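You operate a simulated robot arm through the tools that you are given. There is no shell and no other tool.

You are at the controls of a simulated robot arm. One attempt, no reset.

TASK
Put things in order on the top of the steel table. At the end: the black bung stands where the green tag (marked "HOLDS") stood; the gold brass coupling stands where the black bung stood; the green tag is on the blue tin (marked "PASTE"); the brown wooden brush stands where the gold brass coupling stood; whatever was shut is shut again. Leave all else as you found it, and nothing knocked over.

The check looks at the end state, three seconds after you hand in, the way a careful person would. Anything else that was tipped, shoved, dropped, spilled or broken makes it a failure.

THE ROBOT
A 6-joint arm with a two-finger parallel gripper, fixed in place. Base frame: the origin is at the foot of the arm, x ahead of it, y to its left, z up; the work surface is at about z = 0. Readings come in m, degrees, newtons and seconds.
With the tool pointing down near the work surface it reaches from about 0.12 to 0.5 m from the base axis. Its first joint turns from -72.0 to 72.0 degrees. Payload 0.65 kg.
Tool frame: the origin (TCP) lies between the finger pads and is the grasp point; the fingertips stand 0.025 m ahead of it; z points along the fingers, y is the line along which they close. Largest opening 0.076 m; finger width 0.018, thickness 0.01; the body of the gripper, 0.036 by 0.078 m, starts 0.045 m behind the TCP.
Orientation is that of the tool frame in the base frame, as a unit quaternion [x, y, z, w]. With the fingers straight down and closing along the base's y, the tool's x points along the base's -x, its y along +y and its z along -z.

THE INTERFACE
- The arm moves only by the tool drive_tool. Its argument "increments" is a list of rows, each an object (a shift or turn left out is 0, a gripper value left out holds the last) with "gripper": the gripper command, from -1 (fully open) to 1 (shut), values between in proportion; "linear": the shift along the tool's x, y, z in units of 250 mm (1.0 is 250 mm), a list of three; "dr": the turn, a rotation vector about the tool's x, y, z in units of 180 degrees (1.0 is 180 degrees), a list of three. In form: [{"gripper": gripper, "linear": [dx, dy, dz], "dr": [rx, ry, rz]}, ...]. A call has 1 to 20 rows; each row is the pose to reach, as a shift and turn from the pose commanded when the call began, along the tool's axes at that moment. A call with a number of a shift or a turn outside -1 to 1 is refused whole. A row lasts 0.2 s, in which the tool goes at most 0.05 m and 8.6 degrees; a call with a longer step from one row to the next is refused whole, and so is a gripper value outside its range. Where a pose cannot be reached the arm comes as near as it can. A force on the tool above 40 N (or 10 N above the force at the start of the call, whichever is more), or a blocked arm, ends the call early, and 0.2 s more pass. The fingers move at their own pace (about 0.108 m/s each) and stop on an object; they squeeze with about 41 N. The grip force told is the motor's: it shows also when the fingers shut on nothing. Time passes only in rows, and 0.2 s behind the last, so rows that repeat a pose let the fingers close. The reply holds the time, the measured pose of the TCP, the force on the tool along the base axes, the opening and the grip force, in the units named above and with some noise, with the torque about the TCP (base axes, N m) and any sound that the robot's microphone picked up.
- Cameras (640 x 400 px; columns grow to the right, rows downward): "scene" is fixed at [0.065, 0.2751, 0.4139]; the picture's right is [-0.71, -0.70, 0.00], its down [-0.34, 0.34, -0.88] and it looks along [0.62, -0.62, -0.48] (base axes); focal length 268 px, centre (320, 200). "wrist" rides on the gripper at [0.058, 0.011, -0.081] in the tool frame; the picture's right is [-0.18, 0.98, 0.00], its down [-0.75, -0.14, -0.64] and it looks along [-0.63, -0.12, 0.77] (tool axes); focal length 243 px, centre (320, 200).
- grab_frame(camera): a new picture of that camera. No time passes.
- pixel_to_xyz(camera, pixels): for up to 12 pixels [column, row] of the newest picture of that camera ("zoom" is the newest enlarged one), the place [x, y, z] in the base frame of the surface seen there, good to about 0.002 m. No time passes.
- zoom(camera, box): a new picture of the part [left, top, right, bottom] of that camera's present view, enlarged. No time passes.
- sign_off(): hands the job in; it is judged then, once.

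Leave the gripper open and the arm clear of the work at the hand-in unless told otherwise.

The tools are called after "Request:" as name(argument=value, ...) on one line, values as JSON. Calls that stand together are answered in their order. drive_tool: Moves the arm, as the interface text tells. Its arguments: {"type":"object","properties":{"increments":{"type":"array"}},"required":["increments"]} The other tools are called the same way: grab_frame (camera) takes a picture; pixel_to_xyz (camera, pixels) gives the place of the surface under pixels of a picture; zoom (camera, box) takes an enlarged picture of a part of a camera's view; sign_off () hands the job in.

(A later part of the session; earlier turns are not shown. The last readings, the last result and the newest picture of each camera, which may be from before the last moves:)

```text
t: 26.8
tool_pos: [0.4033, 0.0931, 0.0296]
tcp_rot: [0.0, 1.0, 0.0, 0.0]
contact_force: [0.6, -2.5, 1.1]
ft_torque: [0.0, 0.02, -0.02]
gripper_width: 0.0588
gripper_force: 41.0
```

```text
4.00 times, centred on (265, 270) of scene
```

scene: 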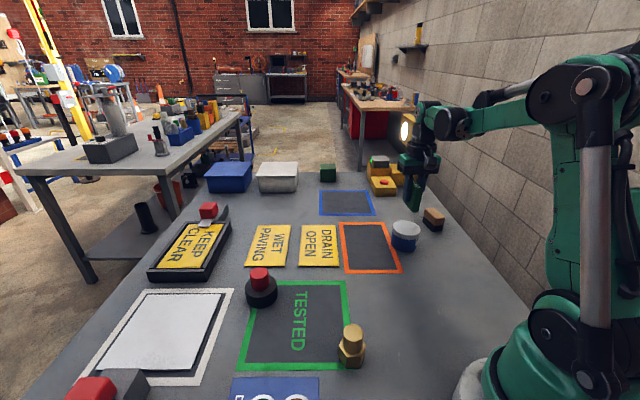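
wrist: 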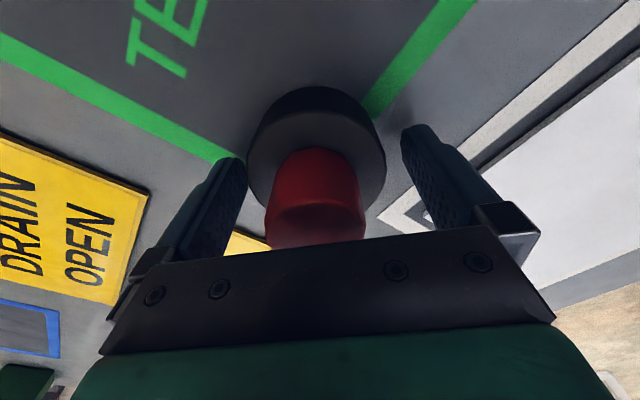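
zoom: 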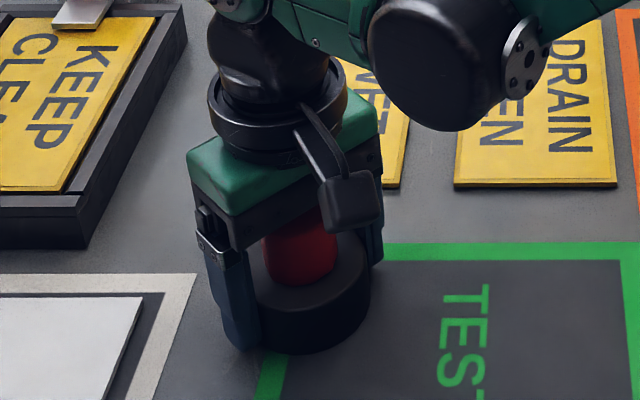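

It's gripped at 0.0588 m, TCP at (0.4033,0.0931,0.0296). I lift it straight up by 0.09 m.

Request:
drive_tool(increments=[{"gripper": 1, "linear": [0, 0, -0.02]}, {"linear": [0, 0, -0.07]}, {"linear": [0, 0, -0.14]}, {"linear": [0, 0, -0.22]}, {"linear": [0, 0, -0.3]}, {"linear": [0, 0, -0.35]}, {"linear": [0, 0, -0.36]}, {"linear": [0, 0, -0.36]}])

Request:
grab_frame(camera="scene")

Request:
grab_frame(camera="wrist")

```text
t: 28.6
tool_pos: [0.4018, 0.0929, 0.1208]
tcp_rot: [-0.001, 1.0, -0.001, 0.001]
contact_force: [0.3, 0.4, -1.7]
ft_torque: [0.02, -0.01, -0.01]
gripper_width: 0.0328
gripper_force: 40.8
```

```text
taken
```

scene: 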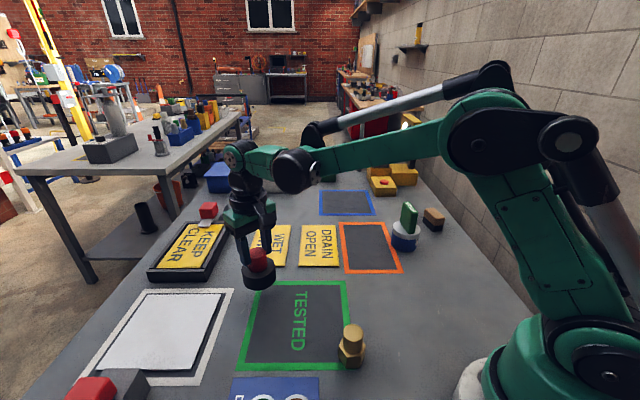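

```text
taken
```

wrist: 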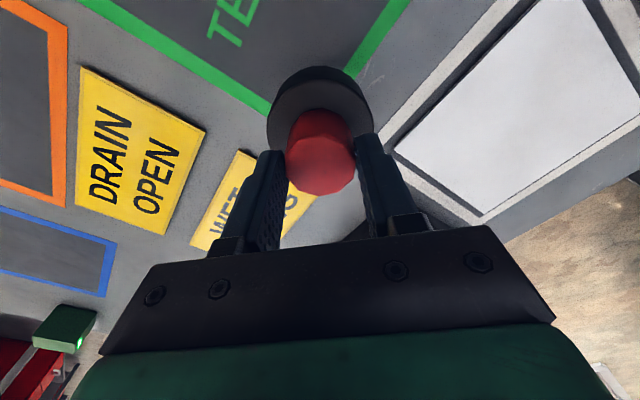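

The opening dropped from 0.0588 to 0.0328: the fingers slid off the base and now hold the red knob. The bung hangs from the knob. I zoom in to see how it hangs.

Request:
zoom(camera="scene", box=[210, 180, 310, 300])

Request:
zoom(camera="wrist", box=[240, 40, 400, 240])

```text
3.33 times, centred on (260, 240) of scene
```

zoom: 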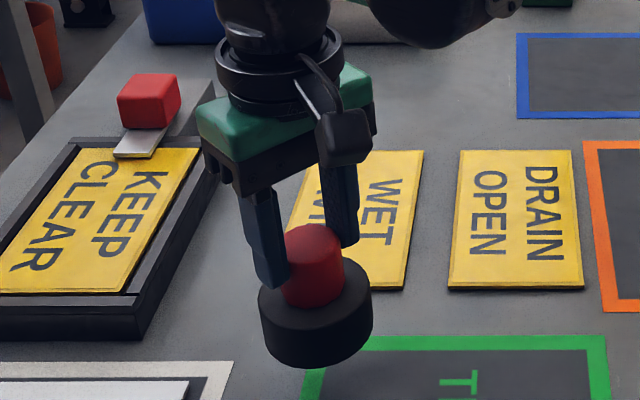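

```text
2.00 times, centred on (320, 140) of wrist
```

zoom: 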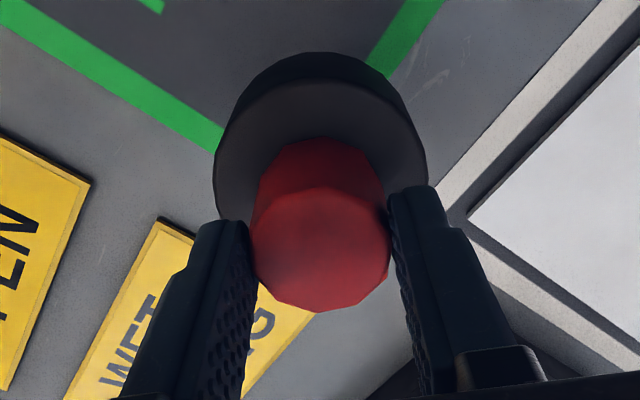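

I'll measure where the bung hangs: knob top (257,250), base top front (259,277), base bottom front (258,288), plus base edges, and the wrist view too.

Request:
pixel_to_xyz(camera="scene", pixels=[[255, 250], [258, 252], [254, 262], [259, 276], [258, 286], [258, 289], [245, 280], [270, 280], [242, 270], [271, 270], [248, 257], [262, 248]])

Request:
pixel_to_xyz(camera="wrist", pixels=[[320, 165], [305, 155], [335, 155], [320, 140], [320, 190], [275, 100], [365, 100], [320, 82], [295, 90], [345, 90], [320, 70]])

```text
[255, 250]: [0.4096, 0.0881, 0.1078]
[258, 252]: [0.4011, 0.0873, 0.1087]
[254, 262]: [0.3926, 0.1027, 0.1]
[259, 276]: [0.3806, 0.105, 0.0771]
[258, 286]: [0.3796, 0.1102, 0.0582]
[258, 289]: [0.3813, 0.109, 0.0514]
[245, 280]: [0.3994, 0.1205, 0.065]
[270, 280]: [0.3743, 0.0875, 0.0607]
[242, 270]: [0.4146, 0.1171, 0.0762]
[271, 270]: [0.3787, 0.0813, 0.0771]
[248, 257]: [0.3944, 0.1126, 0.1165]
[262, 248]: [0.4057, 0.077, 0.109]
```

```text
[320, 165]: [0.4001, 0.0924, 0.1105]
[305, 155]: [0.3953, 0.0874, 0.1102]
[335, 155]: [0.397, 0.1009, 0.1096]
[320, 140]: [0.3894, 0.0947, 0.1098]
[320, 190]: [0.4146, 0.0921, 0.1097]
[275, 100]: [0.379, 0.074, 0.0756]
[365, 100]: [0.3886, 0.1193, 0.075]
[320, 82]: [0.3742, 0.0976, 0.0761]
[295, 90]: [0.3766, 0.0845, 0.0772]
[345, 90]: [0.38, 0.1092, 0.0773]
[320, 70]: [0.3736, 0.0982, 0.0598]
```

The knob top is at z 0.1095 and the TCP at 0.1208, so the fingers hold only the top 14 mm of the knob. The bung is level but held shallowly. I'll set it back down where it was, slowly, and re-grip the knob deeper. First I lower 43 mm.

Request:
drive_tool(increments=[{"gripper": 1, "linear": [0, 0, 0.01]}, {"linear": [0, 0, 0.03]}, {"linear": [0, 0, 0.06]}, {"linear": [0, 0, 0.09]}, {"linear": [0, 0, 0.12]}, {"linear": [0, 0, 0.145]}, {"linear": [0, 0, 0.16]}, {"linear": [0, 0, 0.168]}, {"linear": [0, 0, 0.172]}, {"linear": [0, 0, 0.172]}])

Request:
zoom(camera="scene", box=[210, 220, 310, 320])

```text
t: 30.8
tool_pos: [0.402, 0.0921, 0.0767]
tcp_rot: [-0.001, 1.0, 0.001, 0.0]
contact_force: [0.1, -0.3, -1.2]
ft_torque: [0.0, -0.03, 0.0]
gripper_width: 0.0325
gripper_force: 41.1
```

```text
4.00 times, centred on (260, 270) of scene
```

zoom: 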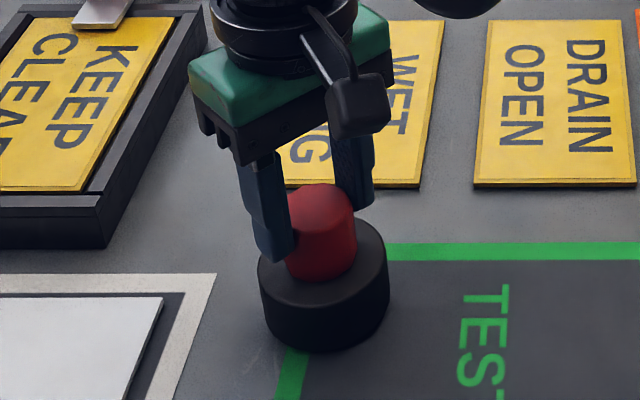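

The bung still hangs free (force -1.2 N). I step down in 0.5 mm increments until it touches.

Request:
drive_tool(increments=[{"gripper": 1, "linear": [0, 0, 0.002]}, {"linear": [0, 0, 0.004]}, {"linear": [0, 0, 0.006]}, {"linear": [0, 0, 0.008]}, {"linear": [0, 0, 0.01]}, {"linear": [0, 0, 0.012]}, {"linear": [0, 0, 0.012]}])

Request:
pixel_to_xyz(camera="scene", pixels=[[259, 271], [260, 273], [261, 299], [260, 306]])

```text
t: 32.4
tool_pos: [0.4037, 0.0921, 0.0745]
tcp_rot: [0.0, 1.0, 0.0, 0.001]
contact_force: [-1.2, -2.5, 14.8]
ft_torque: [0.05, 0.08, 0.06]
gripper_width: 0.0326
gripper_force: 41.0
```

```text
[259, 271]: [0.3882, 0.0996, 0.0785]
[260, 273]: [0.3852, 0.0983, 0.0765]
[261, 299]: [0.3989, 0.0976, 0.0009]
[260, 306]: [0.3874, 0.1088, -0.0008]
```

There's contact (14.8 N) at TCP z 0.0745, so the bung rests on the table. I take a fresh look before opening.

Request:
grab_frame(camera="scene")

Request:
zoom(camera="scene", box=[210, 220, 310, 320])

Request:
grab_frame(camera="wrist")

```text
taken
```

scene: 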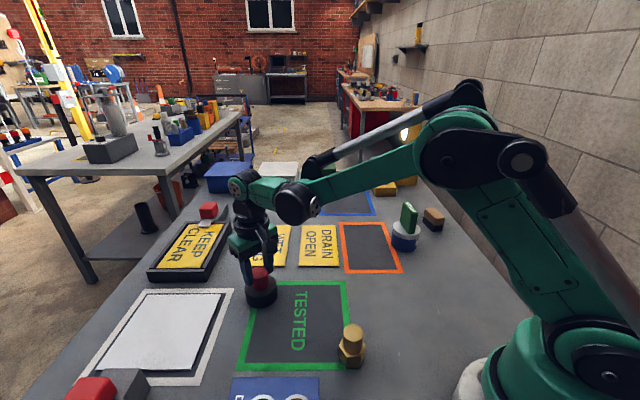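

```text
4.00 times, centred on (260, 270) of scene
```

zoom: 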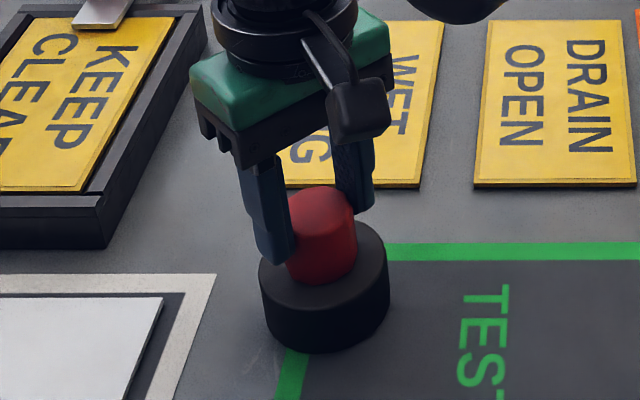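

```text
taken
```

wrist: 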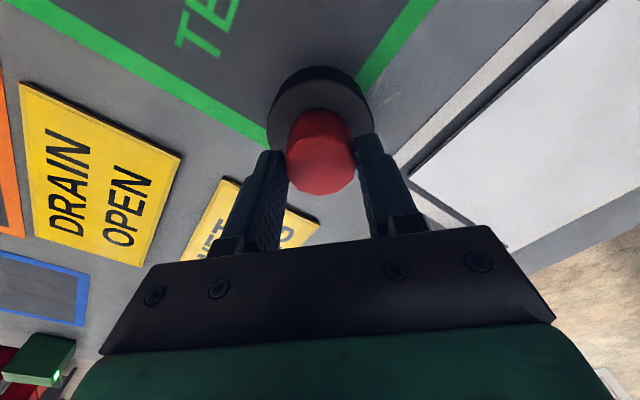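

The bung stands upright on the table. I relieve the load, open a little (to about 0.05 m), lower to TCP z ≈ 0.058 so the tips sit just above the black base, then stop to check.

Request:
drive_tool(increments=[{"gripper": 1, "linear": [0, 0, -0.003]}, {"gripper": 0.1, "linear": [0, 0, -0.003]}, {"gripper": -0.1, "linear": [0, 0, -0.003]}, {"gripper": -0.3, "linear": [0, 0, -0.003]}, {"gripper": -0.3, "linear": [0, 0, 0.01]}, {"gripper": -0.3, "linear": [0, 0, 0.03]}, {"gripper": -0.3, "linear": [0, 0, 0.05]}, {"gripper": -0.3, "linear": [0, 0, 0.06]}, {"gripper": -0.3, "linear": [0, 0, 0.06]}])

Request:
zoom(camera="scene", box=[210, 220, 310, 320])

```text
t: 34.4
tool_pos: [0.4028, 0.0928, 0.0581]
tcp_rot: [0.0, 1.0, 0.0, 0.0]
contact_force: [0.3, -0.6, 0.1]
ft_torque: [-0.01, 0.01, -0.01]
gripper_width: 0.0493
gripper_force: 0.1
```

```text
4.00 times, centred on (260, 270) of scene
```

zoom: 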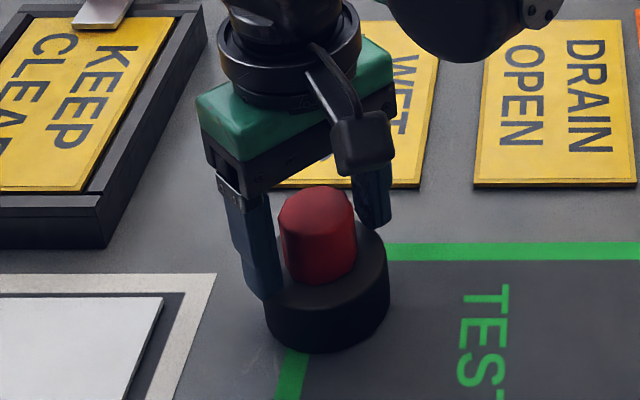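

TCP z is 0.0581 with the tips just above the black base. I close on the full height of the knob.

Request:
drive_tool(increments=[{"gripper": 0.1}, {"gripper": 1}, {"gripper": 1}, {"gripper": 1}, {"gripper": 1}])

```text
t: 35.6
tool_pos: [0.4026, 0.092, 0.0583]
tcp_rot: [0.0, 1.0, 0.0, 0.001]
contact_force: [0.1, -0.4, 0.1]
ft_torque: [0.02, 0.0, 0.0]
gripper_width: 0.0329
gripper_force: 41.0
```

It's gripped at 0.0329, the same width as higher up, so the knob is straight-sided. I lift 0.03 m slowly and check for slip.

Request:
drive_tool(increments=[{"gripper": 1, "linear": [0, 0, -0.01]}, {"linear": [0, 0, -0.03]}, {"linear": [0, 0, -0.06]}, {"linear": [0, 0, -0.09]}, {"linear": [0, 0, -0.115]}, {"linear": [0, 0, -0.12]}, {"linear": [0, 0, -0.12]}])

Request:
grab_frame(camera="scene")

Request:
zoom(camera="scene", box=[210, 210, 310, 310])

Request:
pixel_to_xyz(camera="zoom", pixels=[[310, 190], [315, 200], [320, 300], [320, 340], [300, 220]])

```text
t: 37.2
tool_pos: [0.4031, 0.0935, 0.0891]
tcp_rot: [0.0, 1.0, 0.0, 0.001]
contact_force: [-0.3, -1.0, -1.6]
ft_torque: [0.01, -0.02, 0.01]
gripper_width: 0.0327
gripper_force: 40.9
```

```text
taken
```

scene: 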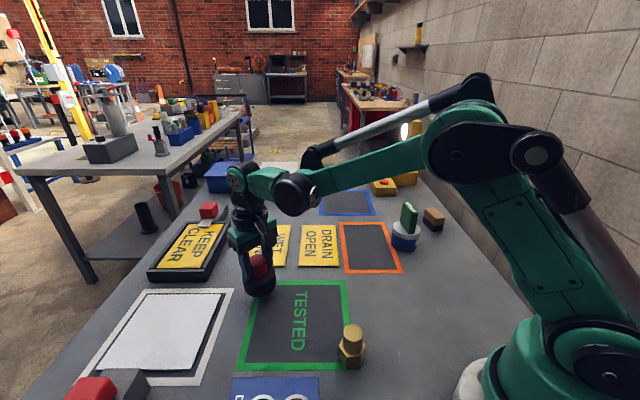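

```text
4.00 times, centred on (260, 260) of scene
```

zoom: 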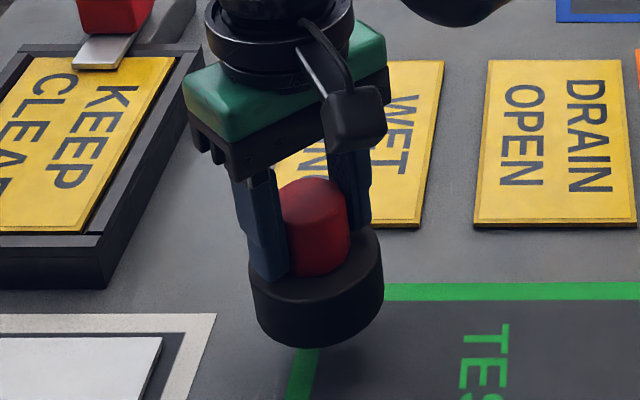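

```text
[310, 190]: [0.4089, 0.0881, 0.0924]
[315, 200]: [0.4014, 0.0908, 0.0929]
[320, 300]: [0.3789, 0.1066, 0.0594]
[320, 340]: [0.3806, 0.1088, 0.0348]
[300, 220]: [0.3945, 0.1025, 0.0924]
```

There's no slip: the knob top is at 0.0925 with the TCP at 0.0891, so the bung bottom is about 0.0585 below the TCP. I carry it to above the tag's old spot (0.290,-0.0205) at TCP z 0.12.

Request:
drive_tool(increments=[{"gripper": 1, "linear": [0, 0, -0.06]}, {"linear": [0.0226, -0.0224, -0.126]}, {"linear": [0.0677, -0.0672, -0.126]}, {"linear": [0.1354, -0.1344, -0.126]}, {"linear": [0.2121, -0.2106, -0.126]}, {"linear": [0.2888, -0.2867, -0.126]}, {"linear": [0.361, -0.3584, -0.126]}, {"linear": [0.4151, -0.4122, -0.126]}, {"linear": [0.4422, -0.439, -0.126]}, {"linear": [0.4512, -0.448, -0.126]}, {"linear": [0.4512, -0.448, -0.126]}])

Request:
grab_frame(camera="scene")

Request:
grab_frame(camera="wrist")

```text
t: 39.6
tool_pos: [0.2919, -0.0199, 0.1191]
tcp_rot: [0.0, 1.0, 0.001, 0.0]
contact_force: [-0.2, 0.8, -1.8]
ft_torque: [0.04, -0.04, 0.0]
gripper_width: 0.033
gripper_force: 40.7
```

```text
taken
```

scene: 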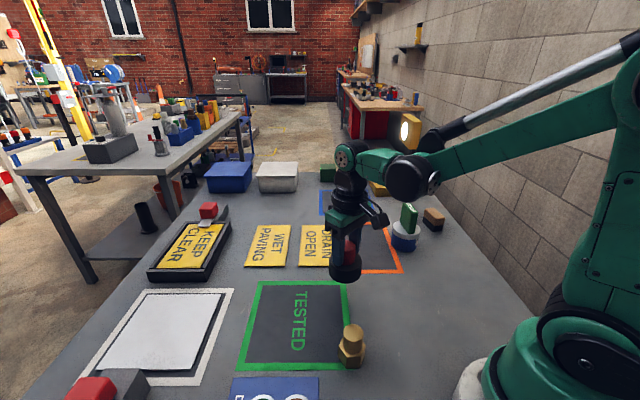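

```text
taken
```

wrist: 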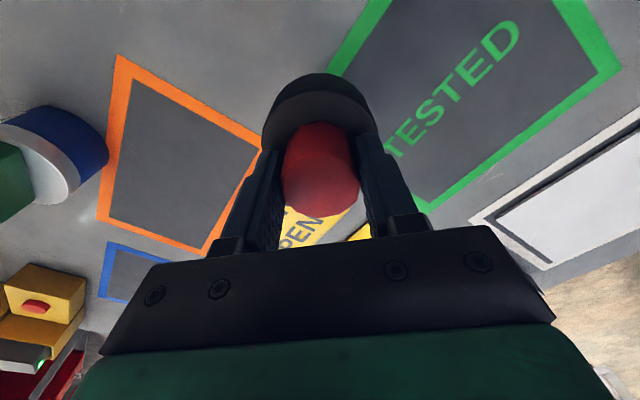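

The tool is at (0.2919,-0.0199,0.1191) and the bung is level. I lower to TCP z ≈ 0.0625, then check before the touch.

Request:
drive_tool(increments=[{"gripper": 1, "linear": [0, 0, 0.03]}, {"linear": [0, 0, 0.08]}, {"linear": [0, 0, 0.13]}, {"linear": [0, 0, 0.175]}, {"linear": [0, 0, 0.21]}, {"linear": [0, 0, 0.226]}, {"linear": [0, 0, 0.23]}, {"linear": [0, 0, 0.23]}])

Request:
zoom(camera="scene", box=[290, 200, 400, 320])

```text
t: 41.4
tool_pos: [0.2908, -0.0199, 0.0619]
tcp_rot: [-0.001, 1.0, -0.001, 0.001]
contact_force: [0.7, 0.2, -1.3]
ft_torque: [0.04, 0.04, -0.01]
gripper_width: 0.0327
gripper_force: 41.0
```

```text
3.33 times, centred on (345, 260) of scene
```

zoom: 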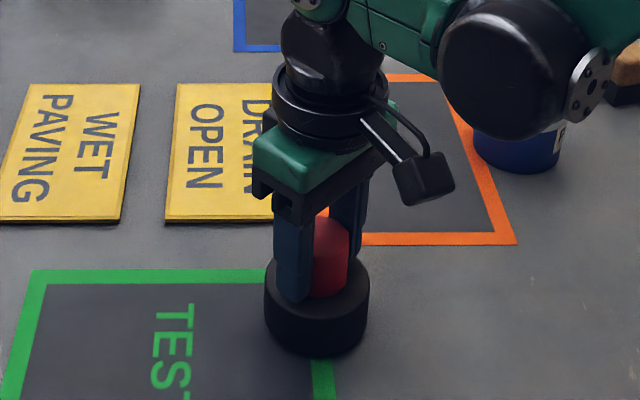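

The tool is at (0.2908,-0.0199,0.0619), still hanging. I step down 0.5 mm at a time.

Request:
drive_tool(increments=[{"gripper": 1, "linear": [0, 0, 0.002]}, {"linear": [0, 0, 0.004]}, {"linear": [0, 0, 0.006]}, {"linear": [0, 0, 0.008]}, {"linear": [0, 0, 0.01]}, {"linear": [0, 0, 0.012]}, {"linear": [0, 0, 0.014]}, {"linear": [0, 0, 0.014]}])

```text
t: 43.2
tool_pos: [0.2899, -0.0189, 0.058]
tcp_rot: [0.0, 1.0, -0.001, 0.001]
contact_force: [-2.6, -0.9, 9.5]
ft_torque: [0.11, 0.03, -0.02]
gripper_width: 0.0327
gripper_force: 41.7
```

The bung touches the table (9.5 N). I ease off slightly and open in stages.

Request:
drive_tool(increments=[{"gripper": 1, "linear": [0, 0, -0.001]}, {"gripper": 0.13, "linear": [0, 0, -0.001]}, {"gripper": 0.0, "linear": [0, 0, -0.001]}, {"gripper": -0.15, "linear": [0, 0, -0.001]}, {"gripper": -0.3, "linear": [0, 0, -0.001]}, {"gripper": -0.3, "linear": [0, 0, -0.001]}])

Request:
zoom(camera="scene", box=[290, 200, 400, 320])

```text
t: 44.6
tool_pos: [0.2903, -0.0199, 0.0604]
tcp_rot: [0.0, 1.0, 0.0, 0.001]
contact_force: [0.4, 0.5, 0.8]
ft_torque: [-0.01, 0.01, 0.0]
gripper_width: 0.0494
gripper_force: 0.2
```

```text
3.33 times, centred on (345, 260) of scene
```

zoom: 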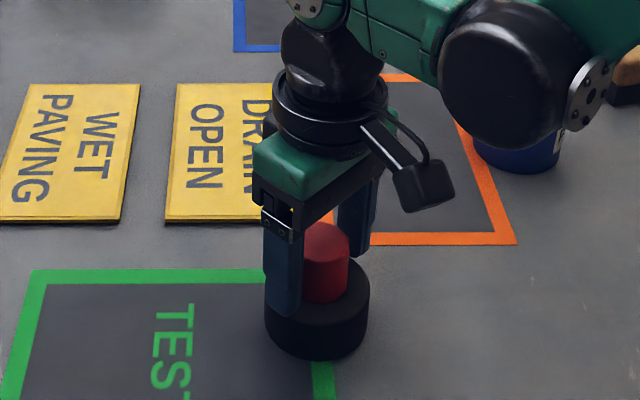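

The bung is released and standing. I rise straight up by 0.1 m, then look.

Request:
drive_tool(increments=[{"gripper": -0.4, "linear": [0, 0, -0.02]}, {"gripper": -0.4, "linear": [0, 0, -0.08]}, {"gripper": -0.4, "linear": [0, 0, -0.18]}, {"gripper": -0.4, "linear": [0, 0, -0.28]}, {"gripper": -1, "linear": [0, 0, -0.36]}, {"gripper": -1, "linear": [0, 0, -0.4]}, {"gripper": -1, "linear": [0, 0, -0.4]}])

Request:
grab_frame(camera="scene")

Request:
grab_frame(camera="wrist")

```text
t: 46.2
tool_pos: [0.2895, -0.0195, 0.1599]
tcp_rot: [-0.002, 1.0, -0.002, 0.001]
contact_force: [-0.3, -0.7, -0.7]
ft_torque: [-0.02, 0.01, -0.03]
gripper_width: 0.0761
gripper_force: 0.0
```

```text
taken
```

scene: 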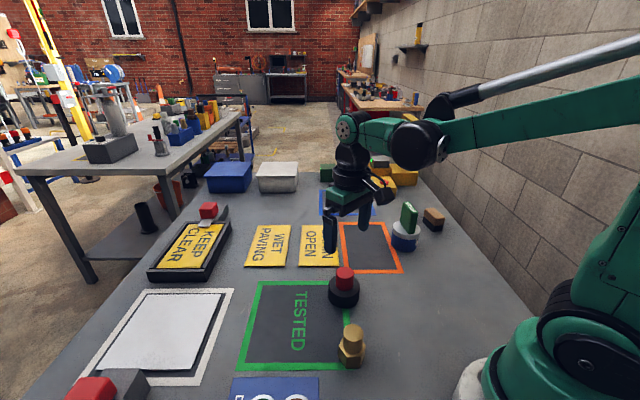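

```text
taken
```

wrist: 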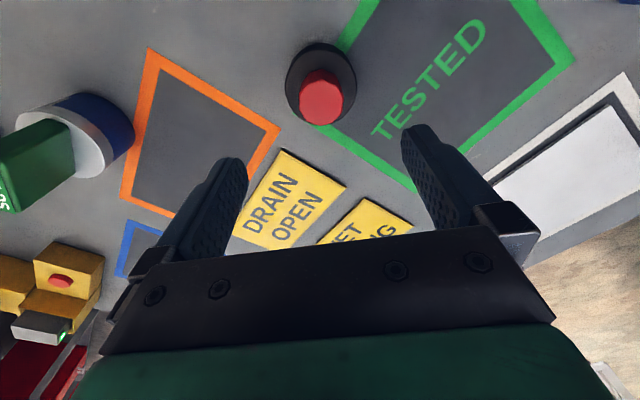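

The bung stands where the tag was. I verify its position from knob and rim points in the wrist view.

Request:
pixel_to_xyz(camera="wrist", pixels=[[302, 98], [341, 98], [321, 72], [320, 122], [287, 80], [355, 82], [320, 50]])

Request:
zoom(camera="scene", box=[300, 250, 400, 380])

Request:
pixel_to_xyz(camera="zoom", pixels=[[296, 66], [296, 50], [296, 85], [268, 66], [325, 66], [320, 250], [320, 270], [320, 235]])

```text
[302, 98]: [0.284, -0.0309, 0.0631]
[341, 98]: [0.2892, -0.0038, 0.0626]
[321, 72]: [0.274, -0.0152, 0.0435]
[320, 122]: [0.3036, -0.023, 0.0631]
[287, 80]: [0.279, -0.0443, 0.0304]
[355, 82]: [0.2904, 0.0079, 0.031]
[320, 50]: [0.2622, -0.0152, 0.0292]
```

```text
3.08 times, centred on (350, 315) of scene
```

zoom: 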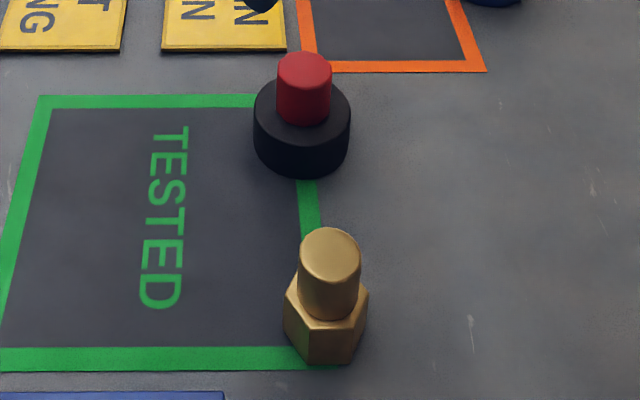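

```text
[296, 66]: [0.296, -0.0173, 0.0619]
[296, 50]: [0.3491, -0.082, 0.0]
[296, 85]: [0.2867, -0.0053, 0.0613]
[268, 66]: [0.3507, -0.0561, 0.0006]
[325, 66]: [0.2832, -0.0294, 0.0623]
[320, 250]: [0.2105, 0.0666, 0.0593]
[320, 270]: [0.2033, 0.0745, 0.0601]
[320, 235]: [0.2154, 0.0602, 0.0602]
```

The bung stands at about (0.290,-0.019). Next is the coupling at (0.2065,0.0645). I check how close the blue DONE panel is to it.

Request:
pixel_to_xyz(camera="scene", pixels=[[235, 379], [318, 379], [300, 395], [318, 395], [275, 385], [370, 380], [330, 390]])

Request:
zoom(camera="scene", box=[220, 310, 400, 400])

```text
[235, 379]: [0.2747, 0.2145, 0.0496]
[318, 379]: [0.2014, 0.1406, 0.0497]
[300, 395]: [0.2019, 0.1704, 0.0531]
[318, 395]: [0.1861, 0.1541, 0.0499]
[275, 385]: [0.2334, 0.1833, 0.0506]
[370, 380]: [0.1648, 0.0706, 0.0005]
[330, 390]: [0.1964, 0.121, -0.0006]
```

```text
3.56 times, centred on (310, 355) of scene
```

zoom: 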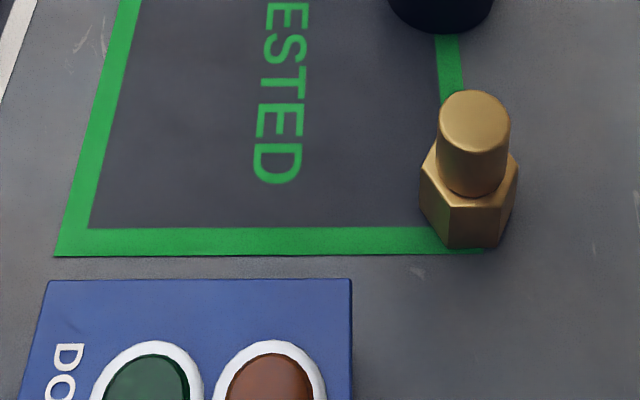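

The panel (0.05 high) has its nearest corner at (0.201,0.141), far enough from the fingers. I move over the coupling at (0.2065,0.0645), TCP z 0.14, gripper partly open (about 0.06).

Request:
drive_tool(increments=[{"gripper": -0.6, "linear": [0.0334, 0.034, 0]}, {"linear": [0.0835, 0.085, 0]}, {"linear": [0.1503, 0.153, 0]}, {"linear": [0.2171, 0.221, 0.02]}, {"linear": [0.2839, 0.289, 0.05]}, {"linear": [0.3206, 0.3264, 0.07]}, {"linear": [0.334, 0.34, 0.077]}, {"linear": [0.334, 0.34, 0.077]}])

Request:
grab_frame(camera="wrist")

Request:
grab_frame(camera="scene")

```text
t: 48.0
tool_pos: [0.2062, 0.0646, 0.1404]
tcp_rot: [-0.001, 1.0, 0.0, 0.001]
contact_force: [0.1, -0.5, 0.1]
ft_torque: [0.01, 0.02, -0.01]
gripper_width: 0.0607
gripper_force: 0.0
```

```text
taken
```

wrist: 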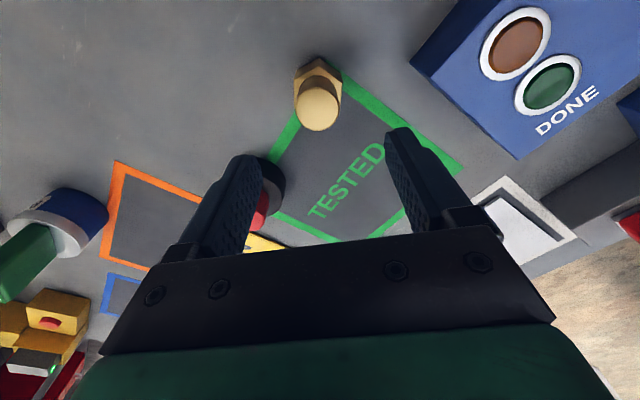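

```text
taken
```

scene: 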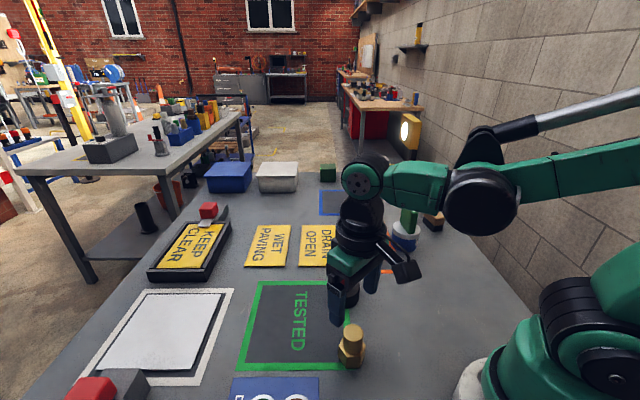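

I'm over the coupling, which appears at (318,95) in the wrist view. I zoom and measure its top.

Request:
zoom(camera="wrist", box=[278, 45, 358, 145])

Request:
pixel_to_xyz(camera="wrist", pixels=[[298, 108], [338, 108], [318, 90], [318, 128], [318, 110], [304, 95], [332, 95], [305, 122], [331, 122]])

```text
4.00 times, centred on (318, 95) of wrist
```

zoom: 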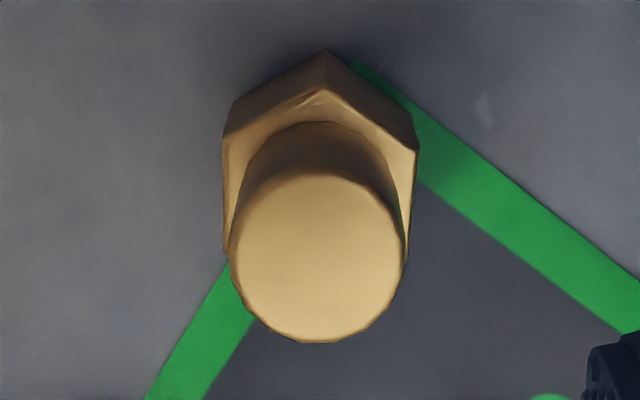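

```text
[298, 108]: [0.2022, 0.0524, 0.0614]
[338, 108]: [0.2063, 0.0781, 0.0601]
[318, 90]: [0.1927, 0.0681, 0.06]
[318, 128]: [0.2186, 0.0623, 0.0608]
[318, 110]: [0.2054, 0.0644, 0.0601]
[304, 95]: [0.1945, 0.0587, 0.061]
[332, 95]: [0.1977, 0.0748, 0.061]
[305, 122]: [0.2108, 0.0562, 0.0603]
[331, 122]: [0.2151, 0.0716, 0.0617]
```

The coupling axis is at about (0.206,0.065), cylinder 0.027 wide. I lower to TCP z ≈ 0.059 so the fingers take the cylinder above the hex.

Request:
drive_tool(increments=[{"gripper": -0.6, "linear": [0.002, 0.002, 0.04]}, {"linear": [0.002, 0.002, 0.1]}, {"linear": [0.002, 0.002, 0.17]}, {"linear": [0.002, 0.002, 0.24]}, {"linear": [0.002, 0.002, 0.29]}, {"linear": [0.002, 0.002, 0.316]}, {"linear": [0.002, 0.002, 0.324]}, {"linear": [0.002, 0.002, 0.324]}])

Request:
zoom(camera="scene", box=[290, 260, 410, 390])

Request:
grab_frame(camera="wrist")

```text
t: 49.8
tool_pos: [0.206, 0.0668, 0.0604]
tcp_rot: [0.0, 1.0, -0.001, 0.001]
contact_force: [0.7, 0.1, 0.4]
ft_torque: [-0.01, 0.03, 0.01]
gripper_width: 0.0607
gripper_force: 0.1
```

```text
3.08 times, centred on (350, 325) of scene
```

zoom: 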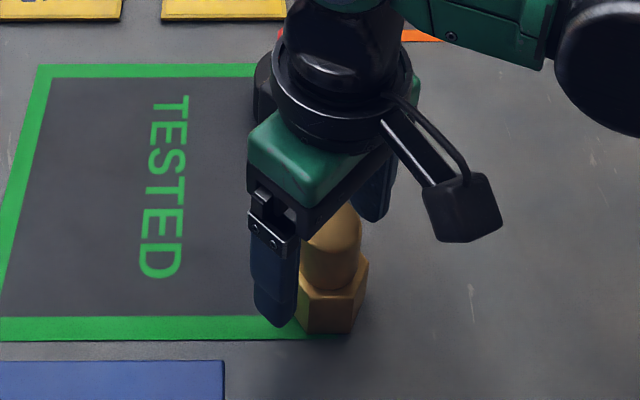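

```text
taken
```

wrist: 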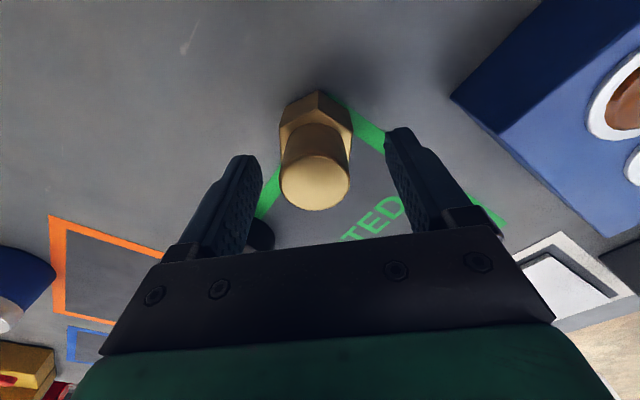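

TCP y is 1.8 mm high of the coupling axis. I shift back in y, go 1.5 mm lower, and close.

Request:
drive_tool(increments=[{"gripper": -0.6, "linear": [0, -0.006, 0.006]}, {"gripper": -0.6, "linear": [0, -0.006, 0.006]}, {"gripper": 0.0, "linear": [0, -0.006, 0.006]}, {"gripper": 0.2, "linear": [0, -0.006, 0.006]}, {"gripper": 1, "linear": [0, -0.006, 0.006]}, {"gripper": 1, "linear": [0, -0.006, 0.006]}, {"gripper": 1, "linear": [0, -0.006, 0.006]}])

Request:
zoom(camera="scene", box=[290, 260, 410, 390])

```text
t: 51.4
tool_pos: [0.2045, 0.0651, 0.0578]
tcp_rot: [-0.001, 1.0, 0.0, 0.001]
contact_force: [-0.4, 0.6, 0.0]
ft_torque: [0.04, 0.02, 0.01]
gripper_width: 0.0285
gripper_force: 40.9
```

```text
3.08 times, centred on (350, 325) of scene
```

zoom: 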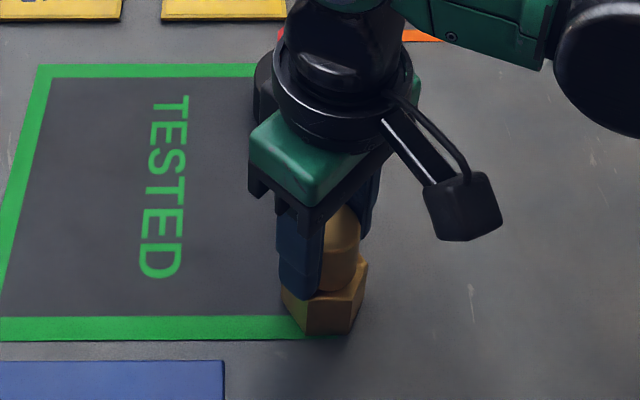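

It's gripped at 0.0285 m with TCP z 0.0578. I lift 0.035 m slowly and check for slip.

Request:
drive_tool(increments=[{"gripper": 1, "linear": [0, 0, -0.01]}, {"linear": [0, 0, -0.03]}, {"linear": [0, 0, -0.06]}, {"linear": [0, 0, -0.1]}, {"linear": [0, 0, -0.13]}, {"linear": [0, 0, -0.14]}, {"linear": [0, 0, -0.14]}])

Request:
grab_frame(camera="wrist")

Request:
zoom(camera="scene", box=[290, 240, 410, 370])

Request:
pixel_to_xyz(camera="zoom", pixels=[[335, 180], [345, 200], [340, 260], [335, 300], [335, 315], [325, 290]])

```text
t: 53.0
tool_pos: [0.2063, 0.0641, 0.0933]
tcp_rot: [-0.002, 1.0, 0.0, 0.001]
contact_force: [-0.3, 0.1, -2.5]
ft_torque: [0.02, 0.0, 0.0]
gripper_width: 0.0283
gripper_force: 40.8
```

```text
taken
```

wrist: 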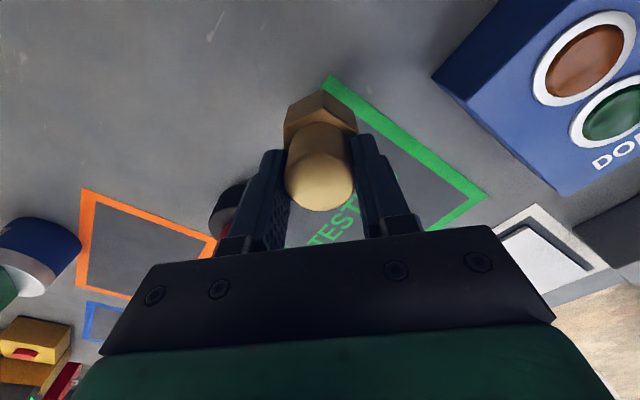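

```text
3.08 times, centred on (350, 305) of scene
```

zoom: 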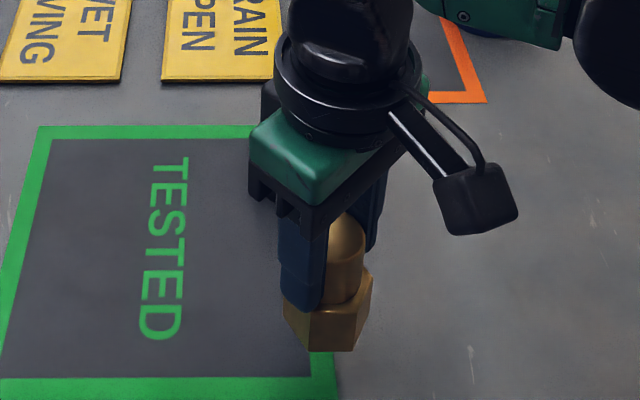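

```text
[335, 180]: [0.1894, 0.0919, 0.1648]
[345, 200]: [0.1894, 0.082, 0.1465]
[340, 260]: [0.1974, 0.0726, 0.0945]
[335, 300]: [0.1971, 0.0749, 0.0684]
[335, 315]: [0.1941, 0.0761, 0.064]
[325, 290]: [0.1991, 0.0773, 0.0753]
```

There's no slip: the hex top is at about 0.066 and the bottom at about 0.0355. I carry the coupling at TCP z 0.13 to above the bung's old spot (0.403,0.0923).

Request:
drive_tool(increments=[{"gripper": 1, "linear": [0, 0, -0.08]}, {"linear": [-0.0394, 0.0058, -0.15]}, {"linear": [-0.1182, 0.0173, -0.15]}, {"linear": [-0.2206, 0.0323, -0.15]}, {"linear": [-0.3388, 0.0495, -0.15]}, {"linear": [-0.457, 0.0668, -0.15]}, {"linear": [-0.5752, 0.0841, -0.15]}, {"linear": [-0.6777, 0.0991, -0.15]}, {"linear": [-0.7486, 0.1094, -0.15]}, {"linear": [-0.7801, 0.114, -0.15]}, {"linear": [-0.788, 0.1152, -0.15]}, {"linear": [-0.788, 0.1152, -0.15]}])

Request:
grab_frame(camera="scene")

Request:
grab_frame(camera="wrist")

```text
t: 55.6
tool_pos: [0.4045, 0.0932, 0.1311]
tcp_rot: [0.0, 1.0, 0.0, 0.001]
contact_force: [0.2, -0.3, -2.1]
ft_torque: [0.02, 0.03, 0.0]
gripper_width: 0.0286
gripper_force: 41.5
```

```text
taken
```

scene: 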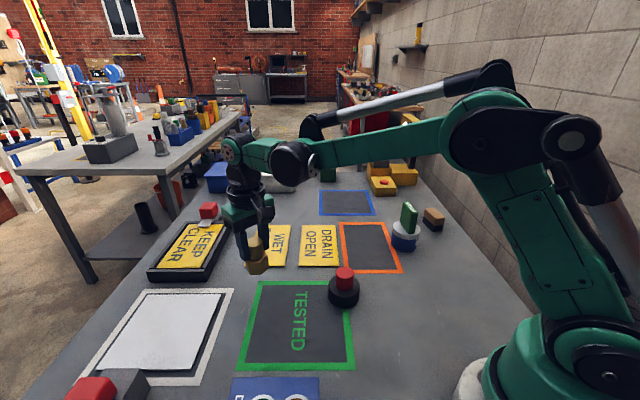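

```text
taken
```

wrist: 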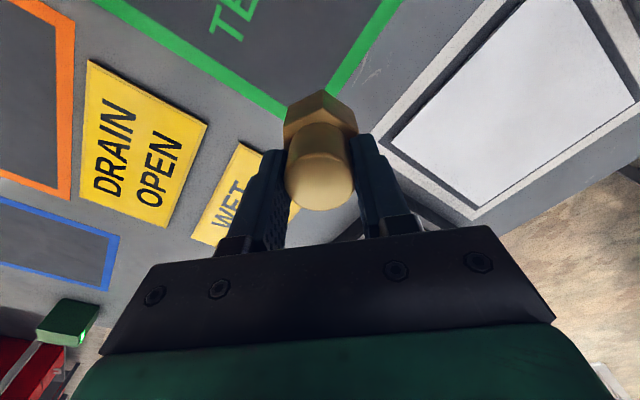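

The tool is at (0.4045,0.0932,0.1311). I lower to TCP z ≈ 0.062, just above touch.

Request:
drive_tool(increments=[{"gripper": 1, "linear": [0.003, 0, 0.03]}, {"linear": [0.003, 0, 0.08]}, {"linear": [0.003, 0, 0.14]}, {"linear": [0.003, 0, 0.195]}, {"linear": [0.003, 0, 0.24]}, {"linear": [0.003, 0, 0.264]}, {"linear": [0.003, 0, 0.272]}, {"linear": [0.003, 0, 0.272]}])

Request:
zoom(camera="scene", box=[210, 220, 320, 320])

```text
t: 57.4
tool_pos: [0.4038, 0.0936, 0.0632]
tcp_rot: [0.0, 1.0, -0.001, 0.001]
contact_force: [-0.2, 0.5, -1.4]
ft_torque: [0.01, -0.01, 0.0]
gripper_width: 0.0286
gripper_force: 41.1
```

```text
4.00 times, centred on (265, 270) of scene
```

zoom: 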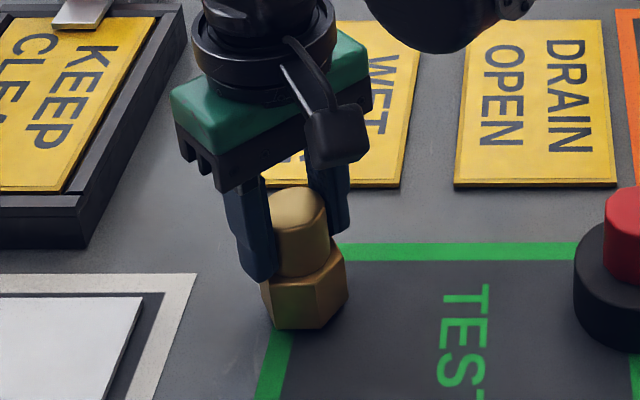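

The tool is at (0.4038,0.0936,0.0632) and the coupling is almost down. I step down 0.5 mm at a time.

Request:
drive_tool(increments=[{"gripper": 1, "linear": [0.001, -0.003, 0.002]}, {"linear": [0.001, -0.003, 0.004]}, {"linear": [0.001, -0.003, 0.006]}, {"linear": [0.001, -0.003, 0.008]}, {"linear": [0.001, -0.003, 0.01]}, {"linear": [0.001, -0.003, 0.012]}, {"linear": [0.001, -0.003, 0.014]}, {"linear": [0.001, -0.003, 0.014]}])

```text
t: 59.2
tool_pos: [0.4036, 0.0927, 0.0591]
tcp_rot: [-0.001, 1.0, 0.001, 0.001]
contact_force: [-0.2, -0.3, -1.2]
ft_torque: [0.0, 0.01, -0.02]
gripper_width: 0.0284
gripper_force: 41.1
```

Still hanging (-1.2 N) at z 0.0591. I continue down.

Request:
drive_tool(increments=[{"gripper": 1, "linear": [0, 0, 0.002]}, {"linear": [0, 0, 0.004]}, {"linear": [0, 0, 0.006]}, {"linear": [0, 0, 0.006]}])

```text
t: 60.2
tool_pos: [0.4014, 0.093, 0.0563]
tcp_rot: [0.0, 1.0, -0.001, 0.0]
contact_force: [-4.3, 0.3, 28.5]
ft_torque: [0.07, 0.05, 0.0]
gripper_width: 0.0283
gripper_force: 41.2
```

There's firm contact (28.5 N). I ease off 0.8 mm, check the force, then open in stages.

Request:
drive_tool(increments=[{"gripper": 1, "linear": [0, 0, -0.0015]}, {"gripper": 1, "linear": [0, 0, -0.003]}, {"gripper": 1, "linear": [0, 0, -0.003]}])

```text
t: 61.0
tool_pos: [0.4017, 0.0914, 0.0575]
tcp_rot: [-0.001, 1.0, -0.001, 0.0]
contact_force: [-0.5, 1.2, 1.6]
ft_torque: [0.11, -0.01, 0.02]
gripper_width: 0.0284
gripper_force: 41.6
```

The load is down to 1.6 N with the coupling resting on the table. I open in stages.

Request:
drive_tool(increments=[{"gripper": 0.24}, {"gripper": 0.15}, {"gripper": 0.0}, {"gripper": -0.2}, {"gripper": -0.3}, {"gripper": -0.3}])

Request:
zoom(camera="scene", box=[210, 220, 320, 320])

```text
t: 62.4
tool_pos: [0.4024, 0.0915, 0.0586]
tcp_rot: [0.001, 1.0, 0.0, 0.001]
contact_force: [0.1, -0.7, -0.6]
ft_torque: [-0.01, 0.0, -0.01]
gripper_width: 0.0492
gripper_force: 0.2
```

```text
4.00 times, centred on (265, 270) of scene
```

zoom: 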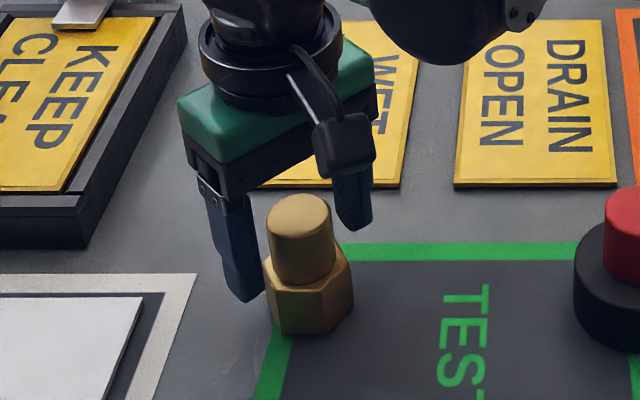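

The coupling stands free. I rise straight up by 0.14 m and look.

Request:
drive_tool(increments=[{"gripper": -0.4, "linear": [0, 0, -0.02]}, {"gripper": -0.4, "linear": [0, 0, -0.08]}, {"gripper": -0.4, "linear": [0, 0, -0.18]}, {"gripper": -0.4, "linear": [0, 0, -0.3]}, {"gripper": -1, "linear": [0, 0, -0.42]}, {"gripper": -1, "linear": [0, 0, -0.52]}, {"gripper": -1, "linear": [0, 0, -0.56]}, {"gripper": -1, "linear": [0, 0, -0.56]}])

Request:
grab_frame(camera="scene")

Request:
grab_frame(camera="wrist")

Request:
pixel_to_xyz(camera="wrist", pixels=[[318, 90], [310, 90], [326, 90], [318, 80], [318, 100]])

```text
t: 64.2
tool_pos: [0.4015, 0.0918, 0.1981]
tcp_rot: [0.0, 1.0, 0.0, 0.002]
contact_force: [0.0, -0.4, -0.4]
ft_torque: [-0.02, 0.0, -0.01]
gripper_width: 0.0763
gripper_force: 0.1
```

```text
taken
```

scene: 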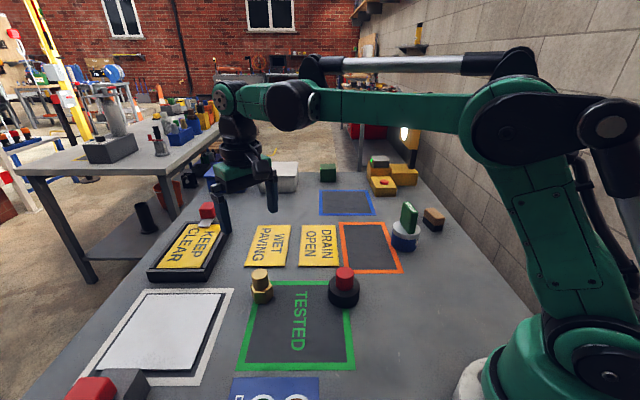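

```text
taken
```

wrist: 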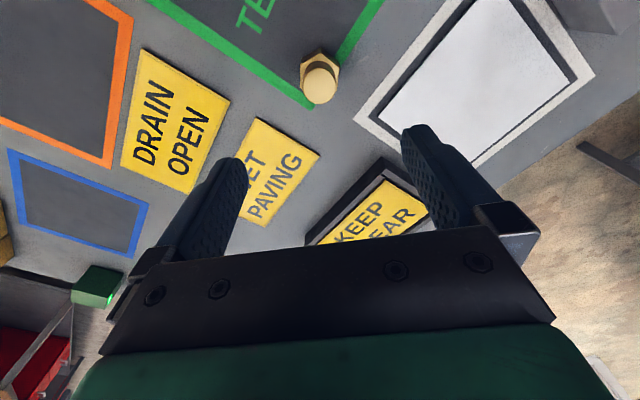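

```text
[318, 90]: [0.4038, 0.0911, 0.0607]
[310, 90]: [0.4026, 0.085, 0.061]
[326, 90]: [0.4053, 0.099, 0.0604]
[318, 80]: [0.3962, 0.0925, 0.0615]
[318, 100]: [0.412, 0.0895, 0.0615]
```

The coupling stands at about (0.401,0.092), the bung's old spot. Next I travel to the brush in two calls at TCP z ≈ 0.2, turning to yaw -33.6°.

Request:
drive_tool(increments=[{"gripper": -1, "linear": [0.0126, -0.0464, 0], "dr": [0, 0, 0.0093]}, {"linear": [0.0378, -0.1391, 0], "dr": [0, 0, 0.028]}, {"linear": [0.0756, -0.2781, 0], "dr": [0, 0, 0.056]}, {"linear": [0.1134, -0.4172, 0], "dr": [0, 0, 0.084]}, {"linear": [0.1512, -0.5562, 0], "dr": [0, 0, 0.112]}, {"linear": [0.189, -0.6953, 0], "dr": [0, 0, 0.14]}, {"linear": [0.2268, -0.8343, 0], "dr": [0, 0, 0.168]}, {"linear": [0.2457, -0.9038, 0], "dr": [0, 0, 0.182]}, {"linear": [0.252, -0.927, 0], "dr": [0, 0, 0.1867]}])

Request:
drive_tool(increments=[{"gripper": -1, "linear": [-0.0151, -0.0456, 0]}, {"linear": [-0.0453, -0.1368, 0.01]}, {"linear": [-0.0906, -0.2736, 0.03]}, {"linear": [-0.1359, -0.4104, 0.05]}, {"linear": [-0.1812, -0.5472, 0.08]}, {"linear": [-0.2265, -0.684, 0.11]}, {"linear": [-0.2718, -0.8208, 0.15]}, {"linear": [-0.2944, -0.8892, 0.18]}, {"linear": [-0.302, -0.912, 0.19]}, {"linear": [-0.302, -0.912, 0.19]}])

Request:
grab_frame(camera="wrist")

Request:
grab_frame(camera="scene")

```text
t: 66.2
tool_pos: [0.3374, -0.1386, 0.1986]
tcp_rot: [0.289, 0.957, -0.001, 0.001]
contact_force: [1.3, 0.6, -0.1]
ft_torque: [0.0, -0.02, -0.02]
gripper_width: 0.076
gripper_force: 0.1
```

```text
t: 68.4
tool_pos: [0.2752, -0.3731, 0.1504]
tcp_rot: [0.288, 0.958, 0.0, 0.001]
contact_force: [-0.7, -0.2, 0.3]
ft_torque: [-0.04, -0.01, 0.04]
gripper_width: 0.0761
gripper_force: 0.0
```

```text
taken
```

wrist: 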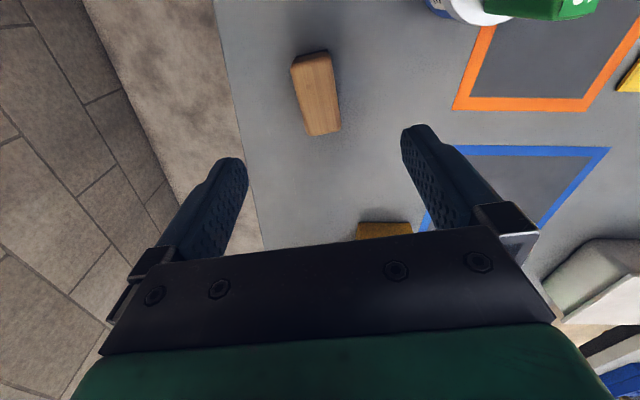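

```text
taken
```

scene: 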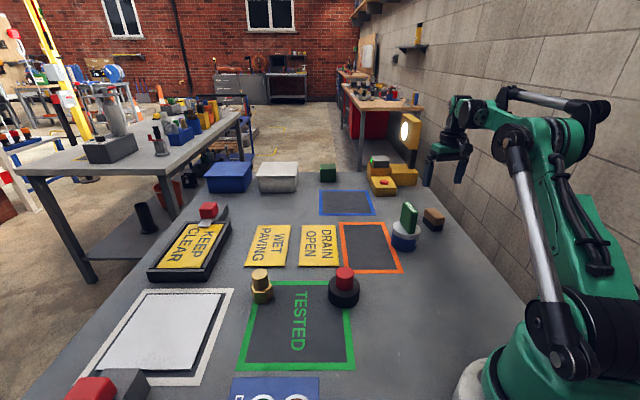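

I'm above the brush, which appears at (317,92) in the wrist view, well centred. I zoom and measure its top.

Request:
zoom(camera="wrist", box=[275, 40, 355, 145])

Request:
pixel_to_xyz(camera="zoom", pixels=[[200, 115], [315, 75], [395, 310], [265, 345], [290, 210], [230, 100], [360, 320], [215, 200], [355, 190]])

```text
3.81 times, centred on (315, 92) of wrist
```

zoom: 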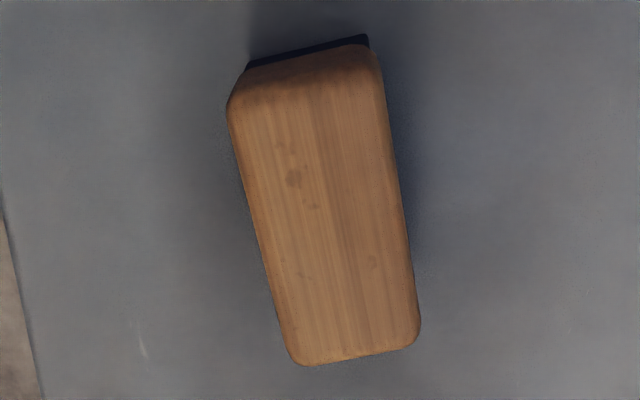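

```text
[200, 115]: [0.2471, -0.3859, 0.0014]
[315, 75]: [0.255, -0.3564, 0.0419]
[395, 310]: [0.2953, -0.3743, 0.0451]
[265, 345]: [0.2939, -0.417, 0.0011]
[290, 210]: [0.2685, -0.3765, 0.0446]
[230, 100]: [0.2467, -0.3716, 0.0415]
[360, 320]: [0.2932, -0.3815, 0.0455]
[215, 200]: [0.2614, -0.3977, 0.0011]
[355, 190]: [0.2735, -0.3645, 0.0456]
```

I'll query the actual corners of the wood at (242,112), (370,88), (412,338), and (298,356).

Request:
pixel_to_xyz(camera="zoom", pixels=[[242, 115], [372, 92], [412, 335], [300, 354], [262, 240], [398, 215], [325, 225], [248, 68], [366, 40]])

```text
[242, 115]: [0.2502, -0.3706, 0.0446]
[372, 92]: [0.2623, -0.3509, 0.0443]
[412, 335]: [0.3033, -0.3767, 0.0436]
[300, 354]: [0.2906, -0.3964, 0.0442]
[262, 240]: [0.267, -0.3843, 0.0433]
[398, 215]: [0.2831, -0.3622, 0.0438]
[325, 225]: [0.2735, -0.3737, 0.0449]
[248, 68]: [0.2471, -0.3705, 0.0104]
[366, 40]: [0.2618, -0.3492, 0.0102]
```

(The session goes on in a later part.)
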